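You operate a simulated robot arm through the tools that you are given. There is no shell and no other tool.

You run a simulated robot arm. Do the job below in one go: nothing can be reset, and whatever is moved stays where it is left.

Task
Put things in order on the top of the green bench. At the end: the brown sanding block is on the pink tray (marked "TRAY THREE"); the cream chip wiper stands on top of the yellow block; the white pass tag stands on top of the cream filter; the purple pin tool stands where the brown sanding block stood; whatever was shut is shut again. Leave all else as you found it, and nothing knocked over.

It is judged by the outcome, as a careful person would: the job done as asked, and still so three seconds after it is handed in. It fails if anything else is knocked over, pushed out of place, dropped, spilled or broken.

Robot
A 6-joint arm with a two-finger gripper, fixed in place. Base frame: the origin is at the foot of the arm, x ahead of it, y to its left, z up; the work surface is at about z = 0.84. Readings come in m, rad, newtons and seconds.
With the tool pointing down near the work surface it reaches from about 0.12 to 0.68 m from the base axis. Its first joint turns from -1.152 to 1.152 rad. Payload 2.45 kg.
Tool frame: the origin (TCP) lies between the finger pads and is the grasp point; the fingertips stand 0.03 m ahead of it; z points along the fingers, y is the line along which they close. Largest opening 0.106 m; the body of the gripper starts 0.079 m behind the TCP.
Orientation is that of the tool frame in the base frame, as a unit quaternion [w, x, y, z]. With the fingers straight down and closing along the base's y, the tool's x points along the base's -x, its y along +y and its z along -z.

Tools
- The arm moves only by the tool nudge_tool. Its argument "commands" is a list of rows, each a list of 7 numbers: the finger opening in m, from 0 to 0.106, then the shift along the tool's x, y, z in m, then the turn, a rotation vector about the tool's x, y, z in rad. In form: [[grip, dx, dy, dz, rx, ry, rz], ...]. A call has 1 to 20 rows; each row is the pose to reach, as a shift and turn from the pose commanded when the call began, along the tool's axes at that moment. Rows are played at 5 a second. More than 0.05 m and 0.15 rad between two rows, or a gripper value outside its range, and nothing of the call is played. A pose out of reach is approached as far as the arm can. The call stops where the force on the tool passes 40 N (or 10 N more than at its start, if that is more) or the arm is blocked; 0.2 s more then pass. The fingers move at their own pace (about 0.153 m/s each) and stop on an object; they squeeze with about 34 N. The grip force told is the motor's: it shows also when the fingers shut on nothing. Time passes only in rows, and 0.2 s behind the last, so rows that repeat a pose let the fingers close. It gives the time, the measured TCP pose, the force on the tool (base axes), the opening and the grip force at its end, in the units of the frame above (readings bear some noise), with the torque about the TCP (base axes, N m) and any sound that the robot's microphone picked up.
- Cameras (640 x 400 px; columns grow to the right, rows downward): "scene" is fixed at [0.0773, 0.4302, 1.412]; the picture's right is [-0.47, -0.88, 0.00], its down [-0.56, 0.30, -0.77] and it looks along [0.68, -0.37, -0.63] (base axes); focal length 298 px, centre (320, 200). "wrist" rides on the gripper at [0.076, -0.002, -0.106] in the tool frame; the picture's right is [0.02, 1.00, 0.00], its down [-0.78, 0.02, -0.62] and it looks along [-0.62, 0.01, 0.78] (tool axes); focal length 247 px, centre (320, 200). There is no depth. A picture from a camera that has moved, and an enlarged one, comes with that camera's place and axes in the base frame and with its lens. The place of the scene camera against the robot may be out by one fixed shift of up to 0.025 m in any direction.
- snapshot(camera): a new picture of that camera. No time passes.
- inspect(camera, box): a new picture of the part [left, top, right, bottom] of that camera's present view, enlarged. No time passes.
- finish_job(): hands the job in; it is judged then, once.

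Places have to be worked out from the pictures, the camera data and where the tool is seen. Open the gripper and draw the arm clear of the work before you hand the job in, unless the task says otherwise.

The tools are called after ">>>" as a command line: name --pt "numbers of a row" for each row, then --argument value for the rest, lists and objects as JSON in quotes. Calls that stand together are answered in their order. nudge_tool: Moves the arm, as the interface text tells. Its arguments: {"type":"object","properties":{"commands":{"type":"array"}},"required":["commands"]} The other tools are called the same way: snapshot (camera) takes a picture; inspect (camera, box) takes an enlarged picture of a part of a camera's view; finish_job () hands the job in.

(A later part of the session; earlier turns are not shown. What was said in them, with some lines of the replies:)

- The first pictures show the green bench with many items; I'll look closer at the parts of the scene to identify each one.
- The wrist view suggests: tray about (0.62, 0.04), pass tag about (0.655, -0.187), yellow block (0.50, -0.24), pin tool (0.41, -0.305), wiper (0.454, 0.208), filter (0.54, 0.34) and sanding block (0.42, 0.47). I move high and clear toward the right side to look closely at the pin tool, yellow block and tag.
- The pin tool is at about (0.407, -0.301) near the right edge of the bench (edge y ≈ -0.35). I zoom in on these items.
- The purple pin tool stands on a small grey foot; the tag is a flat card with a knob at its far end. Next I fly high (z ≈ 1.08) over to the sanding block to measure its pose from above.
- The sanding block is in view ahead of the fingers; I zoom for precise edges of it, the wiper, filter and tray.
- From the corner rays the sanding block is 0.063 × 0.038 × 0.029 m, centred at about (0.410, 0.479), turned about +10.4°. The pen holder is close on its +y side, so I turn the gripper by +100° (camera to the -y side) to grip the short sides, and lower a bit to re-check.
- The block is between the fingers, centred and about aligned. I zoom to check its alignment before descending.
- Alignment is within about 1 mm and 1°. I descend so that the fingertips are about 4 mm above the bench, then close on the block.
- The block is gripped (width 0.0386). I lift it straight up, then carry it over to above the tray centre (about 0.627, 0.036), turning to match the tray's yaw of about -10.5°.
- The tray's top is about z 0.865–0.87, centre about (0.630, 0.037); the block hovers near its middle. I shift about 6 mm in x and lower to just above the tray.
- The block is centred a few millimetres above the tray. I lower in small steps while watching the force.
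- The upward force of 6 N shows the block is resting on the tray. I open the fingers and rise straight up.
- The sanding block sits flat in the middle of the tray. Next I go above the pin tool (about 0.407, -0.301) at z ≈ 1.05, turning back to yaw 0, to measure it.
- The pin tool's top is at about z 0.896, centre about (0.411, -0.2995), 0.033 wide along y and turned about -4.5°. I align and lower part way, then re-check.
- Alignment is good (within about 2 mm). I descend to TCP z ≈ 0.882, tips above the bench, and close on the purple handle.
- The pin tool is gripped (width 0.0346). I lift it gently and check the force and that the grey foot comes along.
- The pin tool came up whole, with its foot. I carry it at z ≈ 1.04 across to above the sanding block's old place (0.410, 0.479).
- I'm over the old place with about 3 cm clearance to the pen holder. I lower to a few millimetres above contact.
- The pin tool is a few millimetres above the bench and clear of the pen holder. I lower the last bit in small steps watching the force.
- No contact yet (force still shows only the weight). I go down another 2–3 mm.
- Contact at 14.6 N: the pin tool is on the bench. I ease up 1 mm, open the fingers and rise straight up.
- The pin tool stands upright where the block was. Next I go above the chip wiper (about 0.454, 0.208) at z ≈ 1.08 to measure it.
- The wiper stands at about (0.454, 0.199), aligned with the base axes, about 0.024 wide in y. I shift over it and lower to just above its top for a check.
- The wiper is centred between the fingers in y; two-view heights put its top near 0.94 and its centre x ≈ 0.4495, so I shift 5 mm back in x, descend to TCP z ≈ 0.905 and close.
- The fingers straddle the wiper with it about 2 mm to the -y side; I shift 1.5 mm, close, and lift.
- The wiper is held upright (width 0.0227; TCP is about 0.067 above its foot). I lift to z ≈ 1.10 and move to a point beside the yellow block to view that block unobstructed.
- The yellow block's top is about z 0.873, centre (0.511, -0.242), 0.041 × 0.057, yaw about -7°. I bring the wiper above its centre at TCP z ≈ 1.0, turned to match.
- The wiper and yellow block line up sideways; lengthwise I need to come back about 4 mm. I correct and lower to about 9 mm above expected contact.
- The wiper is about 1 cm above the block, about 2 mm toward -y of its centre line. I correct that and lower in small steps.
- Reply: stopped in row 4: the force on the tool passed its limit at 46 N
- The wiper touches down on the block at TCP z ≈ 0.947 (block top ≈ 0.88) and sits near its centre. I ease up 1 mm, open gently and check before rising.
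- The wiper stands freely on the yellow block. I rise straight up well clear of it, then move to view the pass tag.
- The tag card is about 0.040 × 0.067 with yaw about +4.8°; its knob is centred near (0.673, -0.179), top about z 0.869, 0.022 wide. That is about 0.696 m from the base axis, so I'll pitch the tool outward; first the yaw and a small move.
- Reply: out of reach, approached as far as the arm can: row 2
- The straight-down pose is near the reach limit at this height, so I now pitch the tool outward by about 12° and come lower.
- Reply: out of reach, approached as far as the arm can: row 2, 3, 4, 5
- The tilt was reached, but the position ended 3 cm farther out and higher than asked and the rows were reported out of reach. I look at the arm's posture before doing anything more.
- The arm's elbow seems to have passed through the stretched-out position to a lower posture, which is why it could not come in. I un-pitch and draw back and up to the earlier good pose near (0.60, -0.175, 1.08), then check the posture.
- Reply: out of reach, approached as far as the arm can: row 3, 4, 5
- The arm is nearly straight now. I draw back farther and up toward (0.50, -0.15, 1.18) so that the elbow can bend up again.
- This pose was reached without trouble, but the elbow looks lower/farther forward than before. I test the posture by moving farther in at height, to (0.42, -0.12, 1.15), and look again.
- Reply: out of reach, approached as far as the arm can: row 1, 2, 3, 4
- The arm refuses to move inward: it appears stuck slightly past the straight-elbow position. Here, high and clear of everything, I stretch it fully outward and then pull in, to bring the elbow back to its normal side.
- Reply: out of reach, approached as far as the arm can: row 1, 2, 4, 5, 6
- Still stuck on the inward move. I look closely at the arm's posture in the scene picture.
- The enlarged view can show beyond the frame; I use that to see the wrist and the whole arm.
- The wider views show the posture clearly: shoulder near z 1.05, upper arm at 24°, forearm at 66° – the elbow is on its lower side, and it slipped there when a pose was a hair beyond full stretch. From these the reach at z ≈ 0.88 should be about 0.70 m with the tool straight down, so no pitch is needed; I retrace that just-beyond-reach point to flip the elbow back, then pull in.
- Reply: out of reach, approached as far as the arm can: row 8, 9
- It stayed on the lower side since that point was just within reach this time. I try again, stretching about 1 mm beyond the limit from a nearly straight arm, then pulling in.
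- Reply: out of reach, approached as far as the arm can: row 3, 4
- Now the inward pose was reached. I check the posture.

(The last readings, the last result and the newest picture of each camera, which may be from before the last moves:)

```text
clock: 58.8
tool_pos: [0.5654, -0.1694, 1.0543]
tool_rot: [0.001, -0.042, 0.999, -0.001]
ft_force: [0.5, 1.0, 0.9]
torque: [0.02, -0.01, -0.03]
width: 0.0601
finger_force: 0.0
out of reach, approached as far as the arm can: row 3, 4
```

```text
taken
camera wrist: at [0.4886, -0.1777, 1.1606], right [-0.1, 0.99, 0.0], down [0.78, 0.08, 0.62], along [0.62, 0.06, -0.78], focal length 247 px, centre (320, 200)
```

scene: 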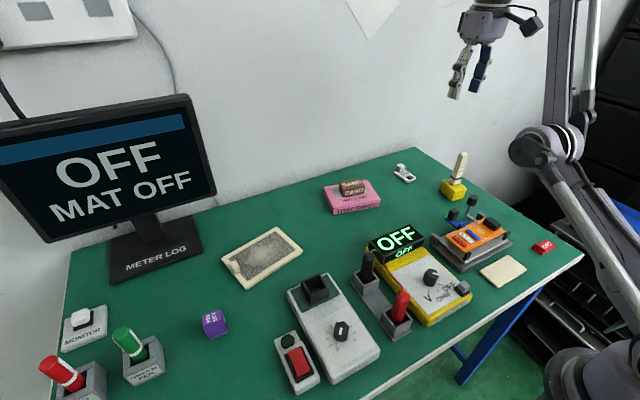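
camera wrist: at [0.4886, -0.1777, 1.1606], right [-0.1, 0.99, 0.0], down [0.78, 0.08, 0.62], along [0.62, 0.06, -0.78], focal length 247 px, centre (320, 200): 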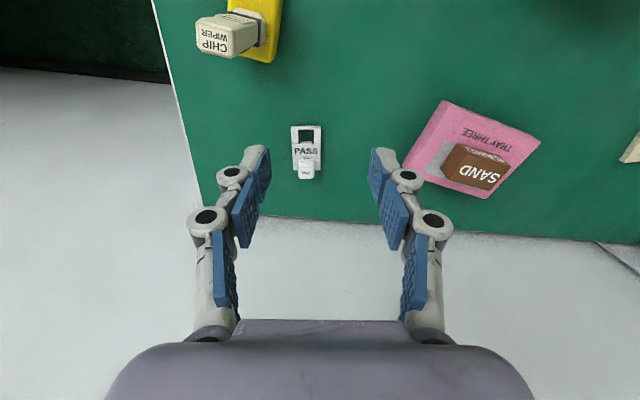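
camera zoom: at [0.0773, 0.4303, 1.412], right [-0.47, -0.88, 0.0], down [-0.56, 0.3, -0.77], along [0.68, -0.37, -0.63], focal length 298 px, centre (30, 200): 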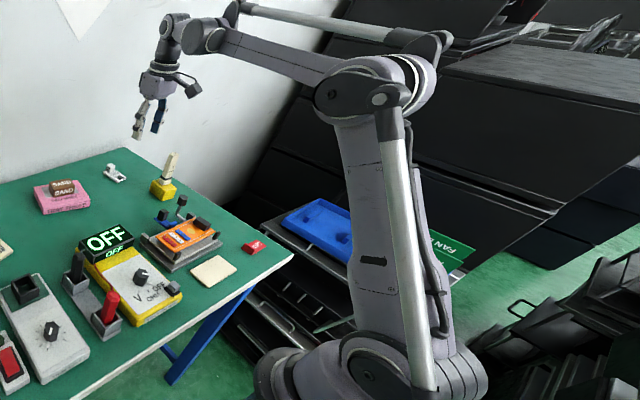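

The elbow is back on its normal side. With the reach model, I approach the tag low and straight-down: via (0.62, -0.177, 1.00) to (0.645, -0.178, 0.95), keeping clear of full stretch.

>>> nudge_tool --pt "0.06 -0.0269 -0.0061 0.027 0 0 0" --pt "0.06 -0.0538 -0.0122 0.0543 0 0 0" --pt "0.06 -0.0662 -0.0138 0.0793 0 0 0" --pt "0.06 -0.0786 -0.0153 0.1043 0 0 0" --pt "0.06 -0.0786 -0.0153 0.1043 0 0 0"

>>> snapshot --camera "wrist"

>>> inspect --camera "wrist" --box '[250, 100, 390, 200]'

>>> inspect --camera "scene" --box '[380, 90, 500, 210]'

```text
clock: 60.0
tool_pos: [0.6451, -0.1745, 0.9488]
tool_rot: [0.001, -0.041, 0.999, 0.0]
ft_force: [0.0, 0.0, 0.7]
torque: [0.0, -0.03, 0.0]
width: 0.0599
finger_force: 0.1
```

```text
taken
camera wrist: at [0.569, -0.1835, 1.056], right [-0.1, 0.99, 0.0], down [0.78, 0.08, 0.62], along [0.62, 0.06, -0.78], focal length 247 px, centre (320, 200)
```

wrist: 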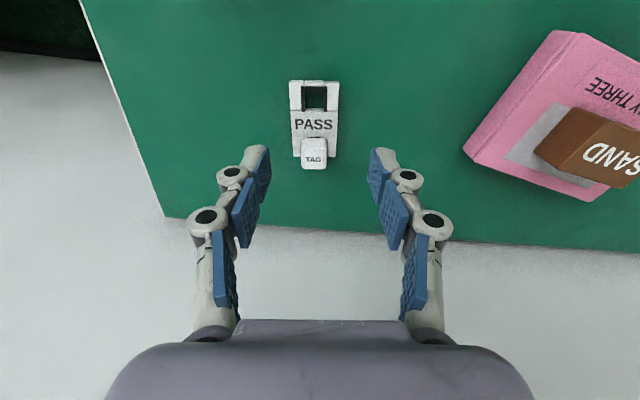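

```text
4.00 times, centred on (320, 150) of wrist
camera zoom: at [0.569, -0.1835, 1.056], right [-0.1, 0.99, 0.0], down [0.78, 0.08, 0.62], along [0.62, 0.06, -0.78], focal length 988 px, centre (320, 400)
```

zoom: 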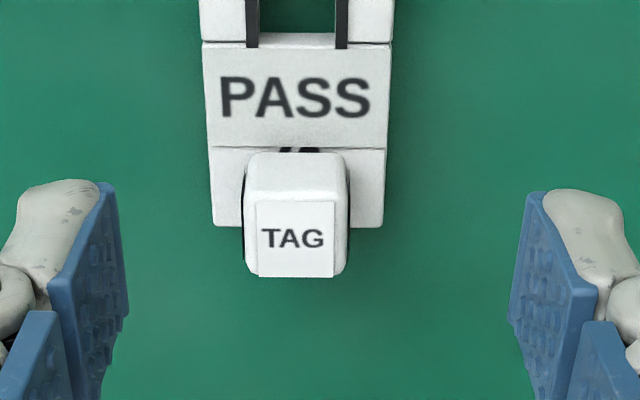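

```text
3.33 times, centred on (440, 150) of scene
camera zoom: at [0.0773, 0.4302, 1.412], right [-0.47, -0.88, 0.0], down [-0.56, 0.3, -0.77], along [0.68, -0.37, -0.63], focal length 994 px, centre (-80, 367)
```

zoom: 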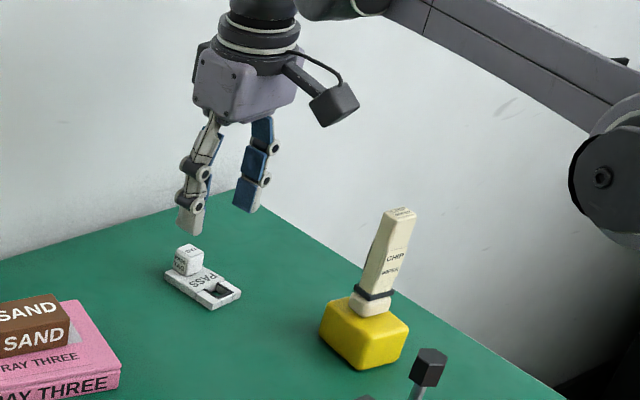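

The knob is 4.7 mm to the -y side and 28 mm ahead of the TCP, in line with the earlier estimate. I move out and down so the tips end about 5 mm above the card, straddling the knob.

>>> nudge_tool --pt "0.06 -0.0125 -0.0024 0.025 0 0 0" --pt "0.06 -0.025 -0.0047 0.045 0 0 0" --pt "0.06 -0.025 -0.0047 0.058 0 0 0" --pt "0.06 -0.025 -0.0047 0.065 0 0 0" --pt "0.06 -0.025 -0.0047 0.065 0 0 0"

>>> snapshot --camera "wrist"

>>> inspect --camera "scene" --box '[370, 130, 450, 200]'

```text
clock: 61.2
tool_pos: [0.6701, -0.1801, 0.8864]
tool_rot: [0.0, -0.042, 0.999, 0.0]
ft_force: [-0.7, -1.1, -1.0]
torque: [-0.03, -0.01, -0.03]
width: 0.06
finger_force: 0.2
```

```text
taken
camera wrist: at [0.5946, -0.1889, 0.9927], right [-0.1, 0.99, 0.0], down [0.78, 0.08, 0.62], along [0.62, 0.06, -0.78], focal length 247 px, centre (320, 200)
```

wrist: 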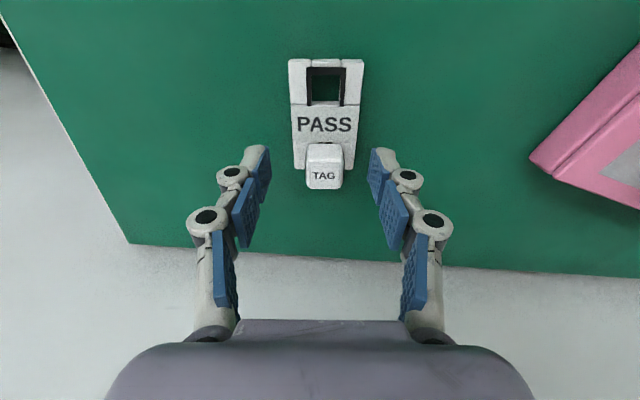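

```text
5.71 times, centred on (410, 165) of scene
camera zoom: at [0.0773, 0.4302, 1.412], right [-0.47, -0.88, 0.0], down [-0.56, 0.3, -0.77], along [0.68, -0.37, -0.63], focal length 1703 px, centre (-194, 400)
```

zoom: 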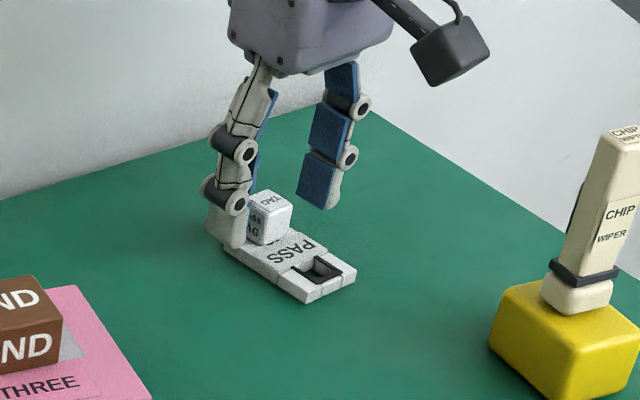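

The knob is between the fingers (about 1.5 mm off centre). I lower 1.5 mm, shift 1 mm, and close on the knob.

>>> nudge_tool --pt "0.06 0 0.001 0.0015 0 0 0" --pt "0.04 0 0.001 0.0015 0 0 0" --pt "0.01 0 0.001 0.0015 0 0 0" --pt "0.01 0 0.001 0.0015 0 0 0" --pt "0.01 0 0.001 0.0015 0 0 0"

>>> inspect --camera "wrist" --box '[230, 40, 410, 220]'

>>> inspect --camera "scene" --box '[370, 130, 450, 200]'

```text
clock: 62.4
tool_pos: [0.6697, -0.1803, 0.8842]
tool_rot: [0.001, -0.041, 0.999, -0.001]
ft_force: [0.5, -0.4, 1.5]
torque: [0.04, 0.04, 0.04]
width: 0.0203
finger_force: 33.9
```

```text
2.22 times, centred on (320, 130) of wrist
camera zoom: at [0.5939, -0.1879, 0.9917], right [-0.1, 0.99, 0.0], down [0.78, 0.08, 0.62], along [0.62, 0.06, -0.78], focal length 549 px, centre (320, 356)
```

zoom: 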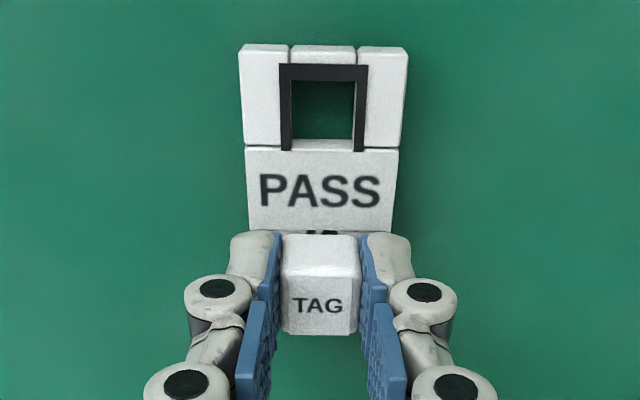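

```text
5.71 times, centred on (410, 165) of scene
camera zoom: at [0.0773, 0.4303, 1.412], right [-0.47, -0.88, 0.0], down [-0.56, 0.3, -0.77], along [0.68, -0.37, -0.63], focal length 1703 px, centre (-194, 400)
```

zoom: 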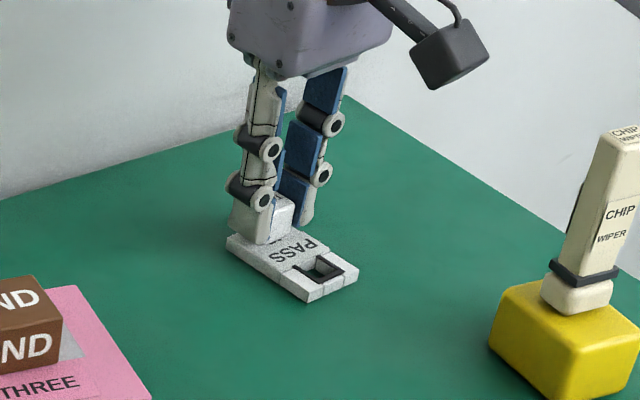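

The knob is held (width 0.0203). I lift the tag and draw it back inward and up, staying well inside the reach limit.

>>> nudge_tool --pt "0.01 0 0 -0.006 0 0 0" --pt "0.01 0 0 -0.016 0 0 0" --pt "0.01 0.0095 0.0058 -0.041 0 0 0" --pt "0.01 0.0336 0.0179 -0.076 0 0 0" --pt "0.01 0.057 0.0345 -0.113 0 0 0" --pt "0.01 0.0805 0.057 -0.146 0 0 0" --pt "0.01 0.0805 0.057 -0.146 0 0 0"

>>> snapshot --camera "wrist"

>>> snapshot --camera "scene"

```text
clock: 64.0
tool_pos: [0.5864, -0.1298, 1.031]
tool_rot: [0.001, -0.042, 0.999, -0.001]
ft_force: [-0.1, -0.3, 0.0]
torque: [-0.01, -0.03, -0.03]
width: 0.0206
finger_force: 33.9
```

```text
taken
camera wrist: at [0.5101, -0.1375, 1.1386], right [-0.1, 0.99, 0.0], down [0.78, 0.08, 0.62], along [0.62, 0.06, -0.78], focal length 247 px, centre (320, 200)
```

wrist: 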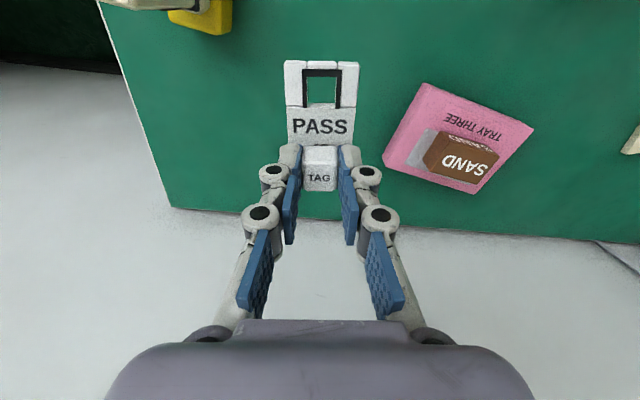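

```text
taken
```

scene: 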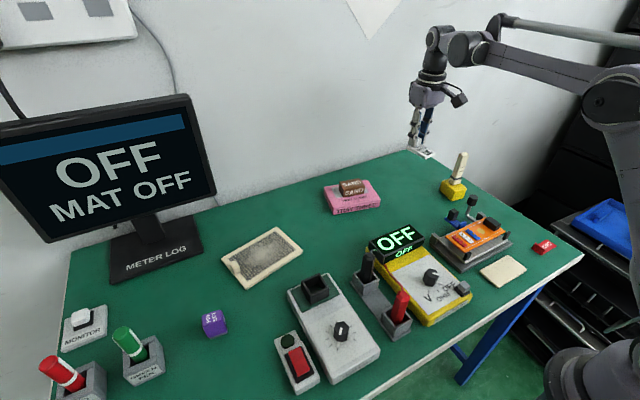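

The tag hangs level in the grip, unchanged from the pick. I carry it to the left at z ≈ 1.05, stopping beside the filter to measure the filter, and turn to its yaw (about +13.7°).

>>> nudge_tool --pt "0.01 0.0071 0.0445 -0.005 0 0 -0.019" --pt "0.01 0.0142 0.089 -0.01 0 0 -0.039" --pt "0.01 0.0213 0.1335 -0.015 0 0 -0.058" --pt "0.01 0.0284 0.1781 -0.02 0 0 -0.078" --pt "0.01 0.0354 0.2226 -0.02 0 0 -0.097" --pt "0.01 0.0425 0.2671 -0.02 0 0 -0.116" --pt "0.01 0.0496 0.3116 -0.02 0 0 -0.136" --pt "0.01 0.0567 0.3561 -0.02 0 0 -0.155" --pt "0.01 0.0567 0.3561 -0.02 0 0 -0.155"

>>> snapshot --camera "wrist"

>>> inspect --camera "wrist" --box '[320, 60, 520, 200]'

>>> inspect --camera "scene" --box '[200, 200, 340, 310]'

```text
clock: 66.0
tool_pos: [0.5026, 0.2186, 1.0491]
tool_rot: [0.001, -0.118, 0.993, -0.001]
ft_force: [0.1, 0.7, 0.2]
torque: [0.03, 0.03, 0.02]
width: 0.0206
finger_force: 34.5
```

```text
taken
camera wrist: at [0.4283, 0.1989, 1.1555], right [-0.26, 0.97, 0.0], down [0.76, 0.2, 0.62], along [0.6, 0.16, -0.78], focal length 247 px, centre (320, 200)
```

wrist: 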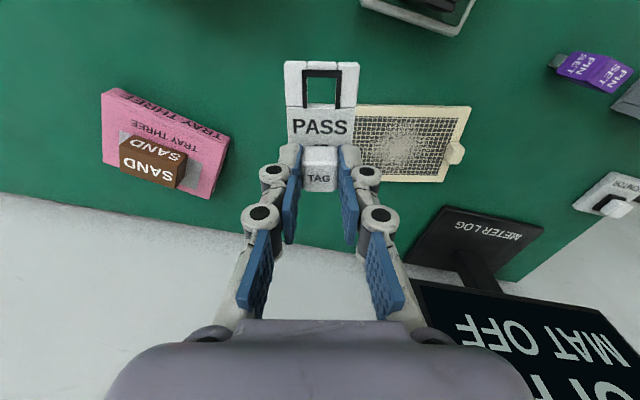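

```text
2.86 times, centred on (420, 130) of wrist
camera zoom: at [0.4283, 0.1989, 1.1555], right [-0.26, 0.97, 0.0], down [0.76, 0.2, 0.62], along [0.6, 0.16, -0.78], focal length 706 px, centre (34, 400)
```

zoom: 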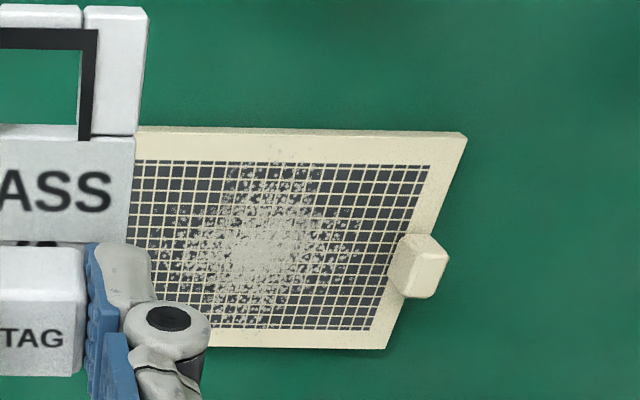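

```text
3.64 times, centred on (270, 255) of scene
camera zoom: at [0.0773, 0.4303, 1.412], right [-0.47, -0.88, 0.0], down [-0.56, 0.3, -0.77], along [0.68, -0.37, -0.63], focal length 1084 px, centre (502, 0)
```

zoom: 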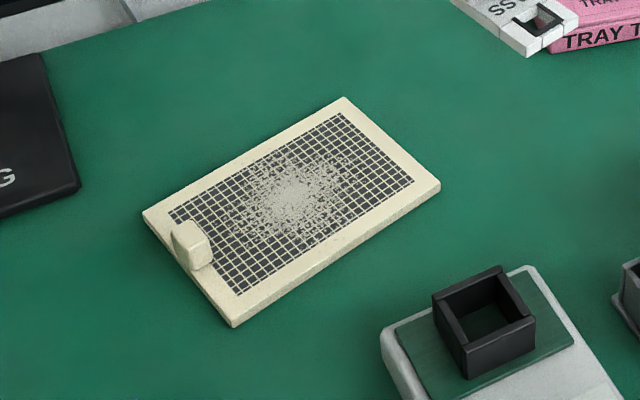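

The filter is about 0.158 × 0.109, centred at (0.549, 0.339), yaw about 14°, top about z 0.85; the screen's lower corner is near (0.683, 0.395, 0.96), so I keep the arm a bit to the near side. I carry the tag over (TCP 0.567, 0.328) so the card's middle lands near the mesh centre, and lower to z ≈ 0.96.

>>> nudge_tool --pt "0.01 -0.022 0.0228 0 0 0 0" --pt "0.01 -0.0441 0.0457 0 0 0 0" --pt "0.01 -0.0662 0.0685 0 0 0 0" --pt "0.01 -0.0882 0.0913 0 0 0 0" --pt "0.01 -0.0882 0.0913 0.045 0 0 0" --pt "0.01 -0.0882 0.0913 0.089 0 0 0" --pt "0.01 -0.0882 0.0913 0.089 0 0 0"

>>> snapshot --camera "wrist"

>>> snapshot --camera "scene"

>>> inspect --camera "wrist" --box '[220, 40, 460, 200]'

```text
clock: 67.6
tool_pos: [0.5655, 0.3253, 0.959]
tool_rot: [0.0, -0.119, 0.993, -0.001]
ft_force: [0.3, 0.0, -0.5]
torque: [-0.03, 0.01, -0.02]
width: 0.0205
finger_force: 33.6
out of reach, approached as far as the arm can: row 4
```

```text
taken
camera wrist: at [0.4926, 0.3067, 1.0655], right [-0.26, 0.97, 0.0], down [0.76, 0.2, 0.62], along [0.6, 0.16, -0.78], focal length 247 px, centre (320, 200)
```

wrist: 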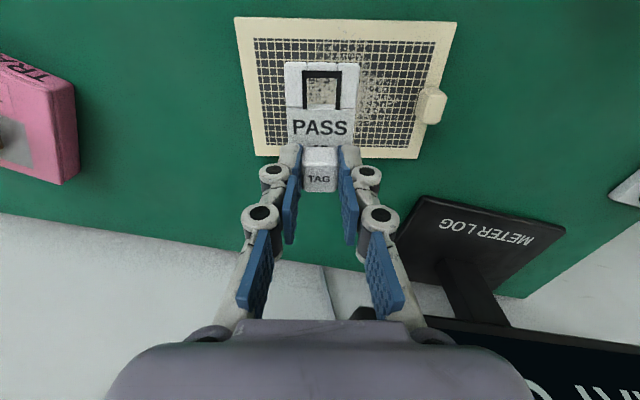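

```text
taken
```

scene: 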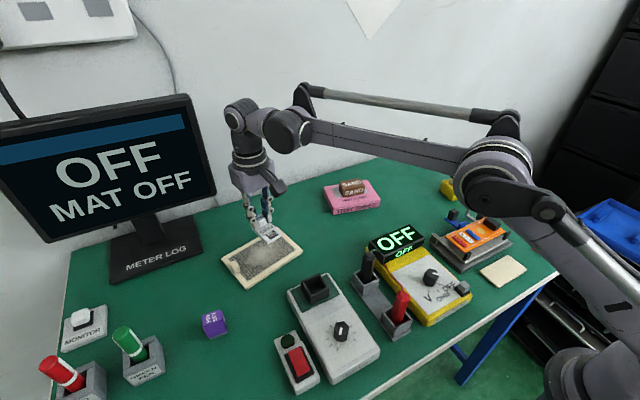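

```text
2.50 times, centred on (340, 120) of wrist
camera zoom: at [0.4926, 0.3067, 1.0655], right [-0.26, 0.97, 0.0], down [0.76, 0.2, 0.62], along [0.6, 0.16, -0.78], focal length 617 px, centre (270, 400)
```

zoom: 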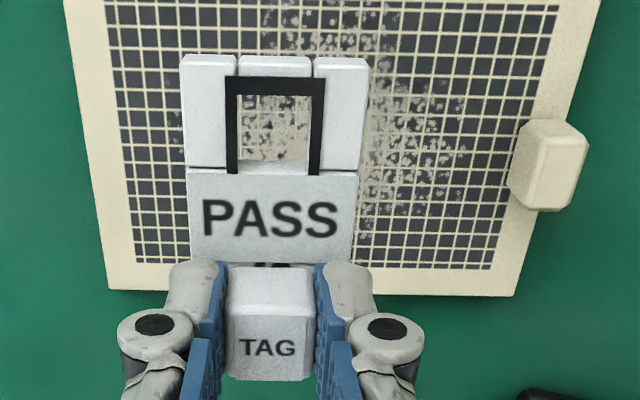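

The elbow is still in its normal posture. The filter's middle is about 7 mm farther out and 17 mm more to the +y side of the card's middle, so I shift a little toward it and lower to about 8 mm above contact.

>>> nudge_tool --pt "0.01 -0.006 0.008 0.0 0 0 0" --pt "0.01 -0.006 0.008 0.03 0 0 0" --pt "0.01 -0.006 0.008 0.05 0 0 0" --pt "0.01 -0.006 0.008 0.057 0 0 0" --pt "0.01 -0.006 0.008 0.057 0 0 0"

>>> snapshot --camera "wrist"

>>> inspect --camera "scene" --box '[210, 190, 320, 300]'

```text
clock: 68.8
tool_pos: [0.5685, 0.3389, 0.9019]
tool_rot: [0.001, -0.118, 0.993, 0.0]
ft_force: [-0.2, 0.1, 0.0]
torque: [0.01, 0.0, 0.01]
width: 0.0202
finger_force: 33.6
```

```text
taken
camera wrist: at [0.4952, 0.3189, 1.0081], right [-0.26, 0.97, 0.0], down [0.76, 0.2, 0.62], along [0.6, 0.16, -0.78], focal length 247 px, centre (320, 200)
```

wrist: 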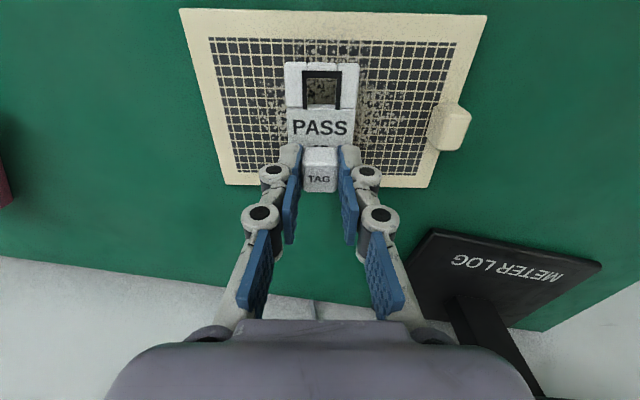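

```text
3.64 times, centred on (265, 245) of scene
camera zoom: at [0.0773, 0.4302, 1.412], right [-0.47, -0.88, 0.0], down [-0.56, 0.3, -0.77], along [0.68, -0.37, -0.63], focal length 1084 px, centre (520, 36)
```

zoom: 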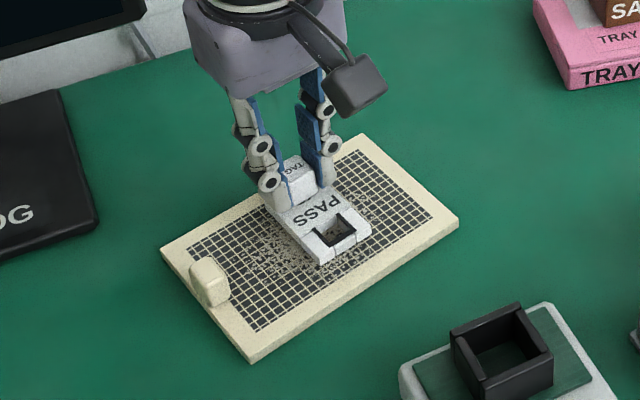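

The tag is over the middle of the filter. I lower in small steps watching the force.

>>> nudge_tool --pt "0.01 0 0 0.002 0 0 0" --pt "0.01 0 0 0.004 0 0 0" --pt "0.01 0 0 0.006 0 0 0" --pt "0.01 0 0 0.006 0 0 0"

```text
clock: 69.8
tool_pos: [0.5681, 0.3383, 0.8977]
tool_rot: [0.001, -0.118, 0.993, -0.001]
ft_force: [0.1, -0.2, 0.3]
torque: [0.0, -0.02, 0.0]
width: 0.0206
finger_force: 33.7
```

No contact yet. I continue in 1 mm steps.

>>> nudge_tool --pt "0.01 0 0 0.001 0 0 0" --pt "0.01 0 0 0.002 0 0 0" --pt "0.01 0 0 0.002 0 0 0"

>>> inspect --camera "scene" --box '[240, 220, 310, 280]'

```text
clock: 70.6
tool_pos: [0.5686, 0.3388, 0.8965]
tool_rot: [0.001, -0.118, 0.993, -0.001]
ft_force: [0.2, -0.5, -1.5]
torque: [-0.01, -0.04, -0.02]
width: 0.0205
finger_force: 34.3
```

```text
6.67 times, centred on (275, 250) of scene
camera zoom: at [0.0773, 0.4302, 1.412], right [-0.47, -0.88, 0.0], down [-0.56, 0.3, -0.77], along [0.68, -0.37, -0.63], focal length 1987 px, centre (620, -133)
```

zoom: 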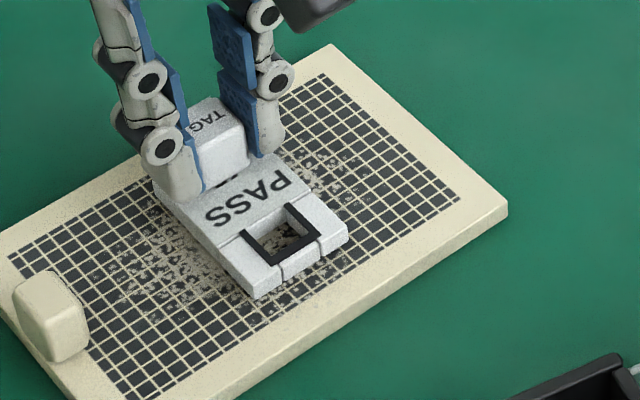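

Still no contact but very near. I continue a few more millimetres in 1 mm steps.

>>> nudge_tool --pt "0.01 0 0 0.001 0 0 0" --pt "0.01 0 0 0.002 0 0 0" --pt "0.01 0 0 0.002 0 0 0"

```text
clock: 71.4
tool_pos: [0.5671, 0.3407, 0.8935]
tool_rot: [0.001, -0.119, 0.993, -0.001]
ft_force: [0.5, 0.7, 1.7]
torque: [0.03, -0.02, 0.0]
width: 0.0206
finger_force: 33.9
```

>>> nudge_tool --pt "0.01 0 0 0.001 0 0 0" --pt "0.01 0 0 0.001 0 0 0"

>>> inspect --camera "scene" --box '[240, 220, 310, 280]'

```text
clock: 72.0
tool_pos: [0.568, 0.3389, 0.8927]
tool_rot: [0.001, -0.119, 0.993, -0.001]
ft_force: [6.0, 3.2, 15.5]
torque: [0.09, 0.13, -0.07]
width: 0.0206
finger_force: 34.0
```

```text
6.67 times, centred on (275, 250) of scene
camera zoom: at [0.0772, 0.4302, 1.4121], right [-0.47, -0.88, 0.0], down [-0.56, 0.3, -0.77], along [0.68, -0.37, -0.63], focal length 1987 px, centre (620, -133)
```

zoom: 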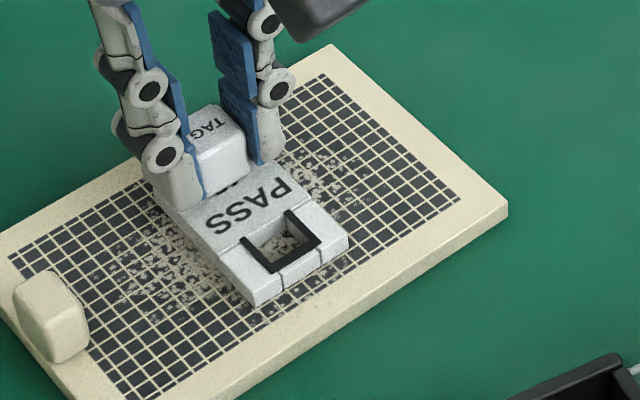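

Contact: 15.5 N upward, so the tag rests on the filter. I ease up 1 mm, open the fingers, and check before rising.

>>> nudge_tool --pt "0.01 0 0 -0.001 0 0 0" --pt "0.01 0 0 -0.001 0 0 0" --pt "0.025 0 0 -0.001 0 0 0" --pt "0.035 0 0 -0.001 0 0 0" --pt "0.05 0 0 -0.001 0 0 0" --pt "0.05 0 0 -0.001 0 0 0"

>>> snapshot --camera "wrist"

>>> inspect --camera "scene" --box '[210, 200, 320, 300]'

```text
clock: 73.4
tool_pos: [0.5672, 0.3394, 0.8929]
tool_rot: [0.001, -0.119, 0.993, -0.001]
ft_force: [0.1, 0.0, 0.1]
torque: [-0.02, 0.02, -0.04]
width: 0.0501
finger_force: 0.0
```

```text
taken
camera wrist: at [0.4935, 0.3202, 0.9997], right [-0.26, 0.97, 0.0], down [0.76, 0.2, 0.62], along [0.6, 0.16, -0.78], focal length 247 px, centre (320, 200)
```

wrist: 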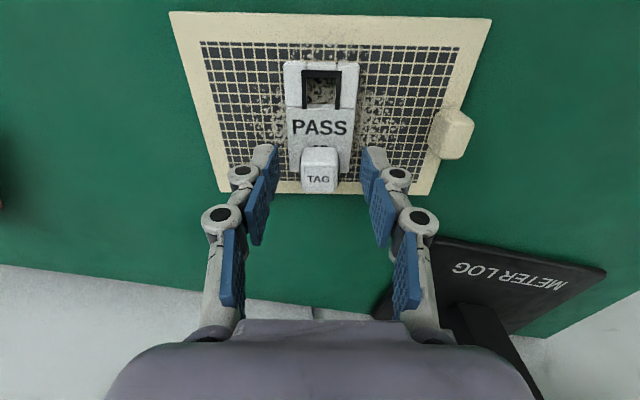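

```text
4.00 times, centred on (265, 250) of scene
camera zoom: at [0.0773, 0.4302, 1.412], right [-0.47, -0.88, 0.0], down [-0.56, 0.3, -0.77], along [0.68, -0.37, -0.63], focal length 1192 px, centre (540, 0)
```

zoom: 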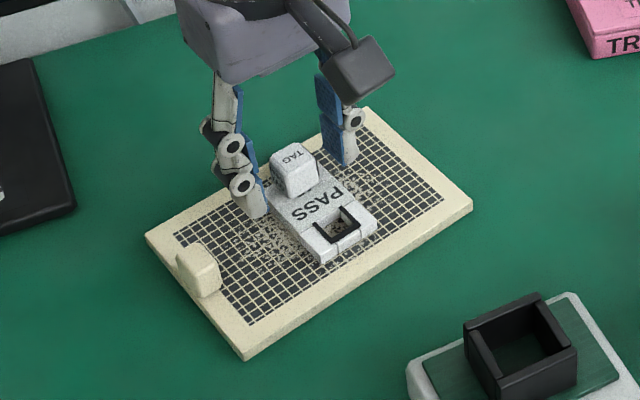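

The tag lies flat on the filter, free of the fingers. I rise straight up, then draw the arm back and up, clear of everything.

>>> nudge_tool --pt "0.05 0 0 -0.035 0 0 0" --pt "0.05 0 0 -0.07 0 0 0" --pt "0.06 0.035 -0.009 -0.09 0 0 0" --pt "0.08 0.07 -0.018 -0.12 0 0 0" --pt "0.1 0.1 -0.027 -0.15 0 0 0" --pt "0.1 0.13 -0.035 -0.18 0 0 0" --pt "0.1 0.13 -0.035 -0.18 0 0 0"

>>> snapshot --camera "wrist"

>>> snapshot --camera "scene"

```text
clock: 75.0
tool_pos: [0.4492, 0.2753, 1.0744]
tool_rot: [0.001, -0.119, 0.993, -0.001]
ft_force: [-0.5, 0.1, 0.4]
torque: [0.02, 0.0, 0.01]
width: 0.0999
finger_force: 0.1
```

```text
taken
camera wrist: at [0.3756, 0.2554, 1.181], right [-0.26, 0.97, 0.0], down [0.76, 0.2, 0.62], along [0.6, 0.16, -0.78], focal length 247 px, centre (320, 200)
```

wrist: 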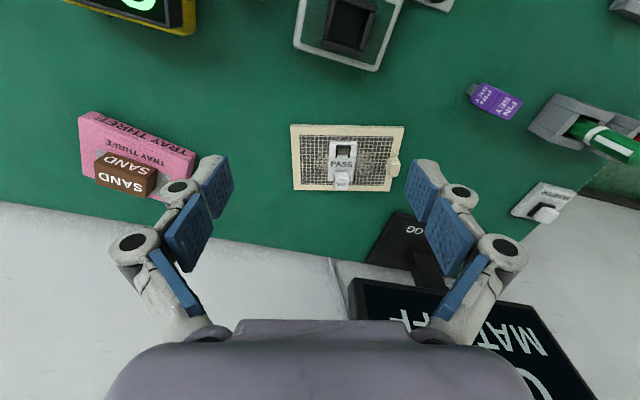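

```text
taken
```

scene: 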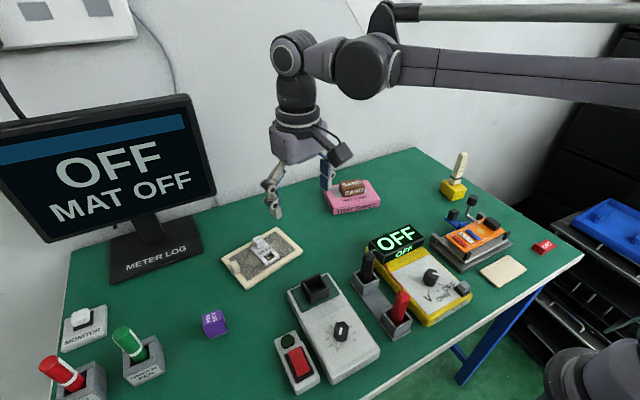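

All four moves look done. I bring the arm back to its starting area, high and clear, then verify everything with close-ups.

>>> nudge_tool --pt "0.1 0.0128 -0.041 -0.0143 0 0 0.034" --pt "0.1 0.0256 -0.082 -0.0286 0 0 0.068" --pt "0.1 0.0384 -0.123 -0.0429 0 0 0.102" --pt "0.1 0.0513 -0.164 -0.0571 0 0 0.136" --pt "0.1 0.0641 -0.205 -0.0714 0 0 0.17" --pt "0.1 0.0769 -0.246 -0.0857 0 0 0.204" --pt "0.106 0.0897 -0.287 -0.1 0 0 0.238" --pt "0.106 0.0897 -0.287 -0.1 0 0 0.238"

>>> snapshot --camera "scene"

>>> snapshot --camera "wrist"

>>> inspect --camera "scene" --box '[380, 140, 580, 300]'

>>> inspect --camera "scene" --box '[180, 160, 400, 340]'

>>> inspect --camera "scene" --box '[30, 260, 260, 400]'

```text
clock: 76.8
tool_pos: [0.4291, -0.0249, 1.1736]
tool_rot: [0.001, 0.0, 1.0, -0.001]
ft_force: [0.3, -0.5, 0.8]
torque: [0.0, 0.01, 0.02]
width: 0.1061
finger_force: 0.0
```

```text
taken
```

scene: 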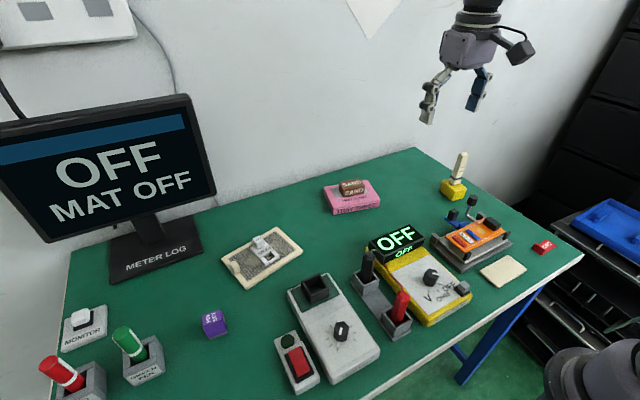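

```text
taken
camera wrist: at [0.3533, -0.0267, 1.2802], right [-0.02, 1.0, 0.0], down [0.78, 0.02, 0.62], along [0.62, 0.01, -0.78], focal length 247 px, centre (320, 200)
```

wrist: 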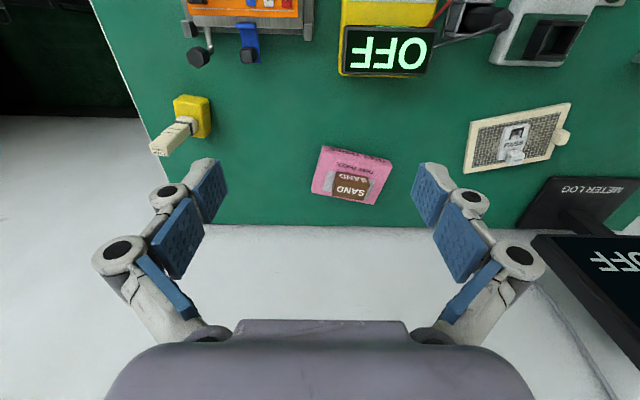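

```text
2.50 times, centred on (480, 220) of scene
camera zoom: at [0.0773, 0.4302, 1.412], right [-0.47, -0.88, 0.0], down [-0.56, 0.3, -0.77], along [0.68, -0.37, -0.63], focal length 745 px, centre (-80, 150)
```

zoom: 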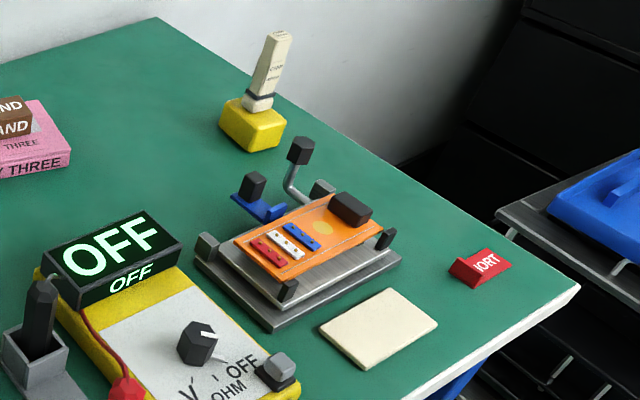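

```text
2.22 times, centred on (290, 250) of scene
camera zoom: at [0.0773, 0.4302, 1.412], right [-0.47, -0.88, 0.0], down [-0.56, 0.3, -0.77], along [0.68, -0.37, -0.63], focal length 662 px, centre (387, 89)
```

zoom: 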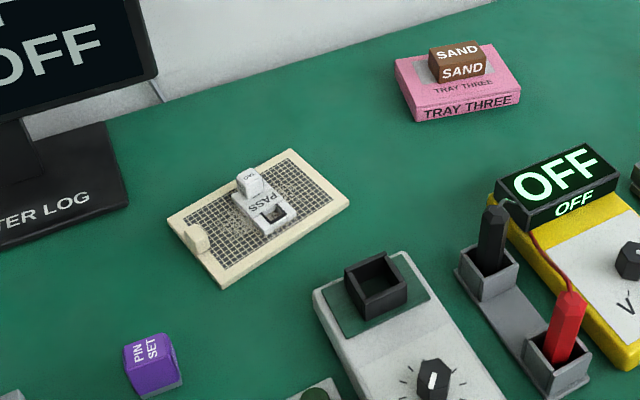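

```text
2.78 times, centred on (145, 330) of scene
camera zoom: at [0.0773, 0.4302, 1.412], right [-0.47, -0.88, 0.0], down [-0.56, 0.3, -0.77], along [0.68, -0.37, -0.63], focal length 830 px, centre (807, -162)
```

zoom: 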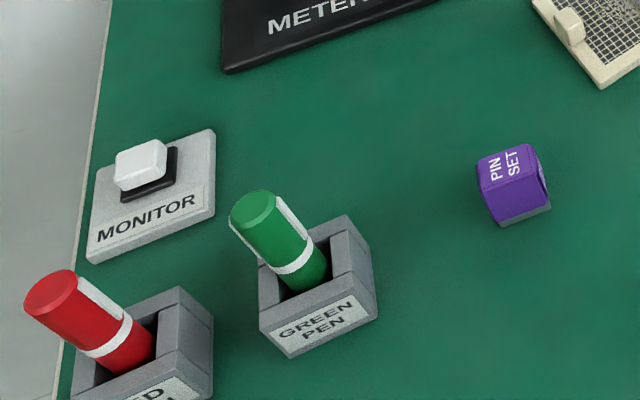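

Close-ups confirm the result. The sanding block is on the pink tray, the wiper stands upright on the yellow block, and the tag lies on the filter. The pin tool stands where the sanding block was, nothing else has moved, and nothing was opened. The gripper is open and clear, so I hand the job in.

>>> finish_job

```text
The job is handed in.
```

The job is done and handed in, and the final pictures show everything where you asked:

- **Sanding block:** it lies flat in the middle of the pink tray marked "TRAY THREE".
- **Chip wiper:** it stands upright on top of the yellow block.
- **Pass tag:** it rests near the middle of the cream filter, in the same way up as it was found.
- **Pin tool:** it stands upright where the sanding block was, within about 2 mm of the block's measured centre.
- **Anything shut:** I opened nothing, so there was nothing to shut again.

Nothing was knocked over, and everything else on the bench looks unmoved. The gripper is open and the arm is back near its start position.

One difficulty came up on the way to the pass tag. The arm slipped into a wrong elbow position near full stretch and would not pull back in. I recovered it high above the bench, touching nothing.
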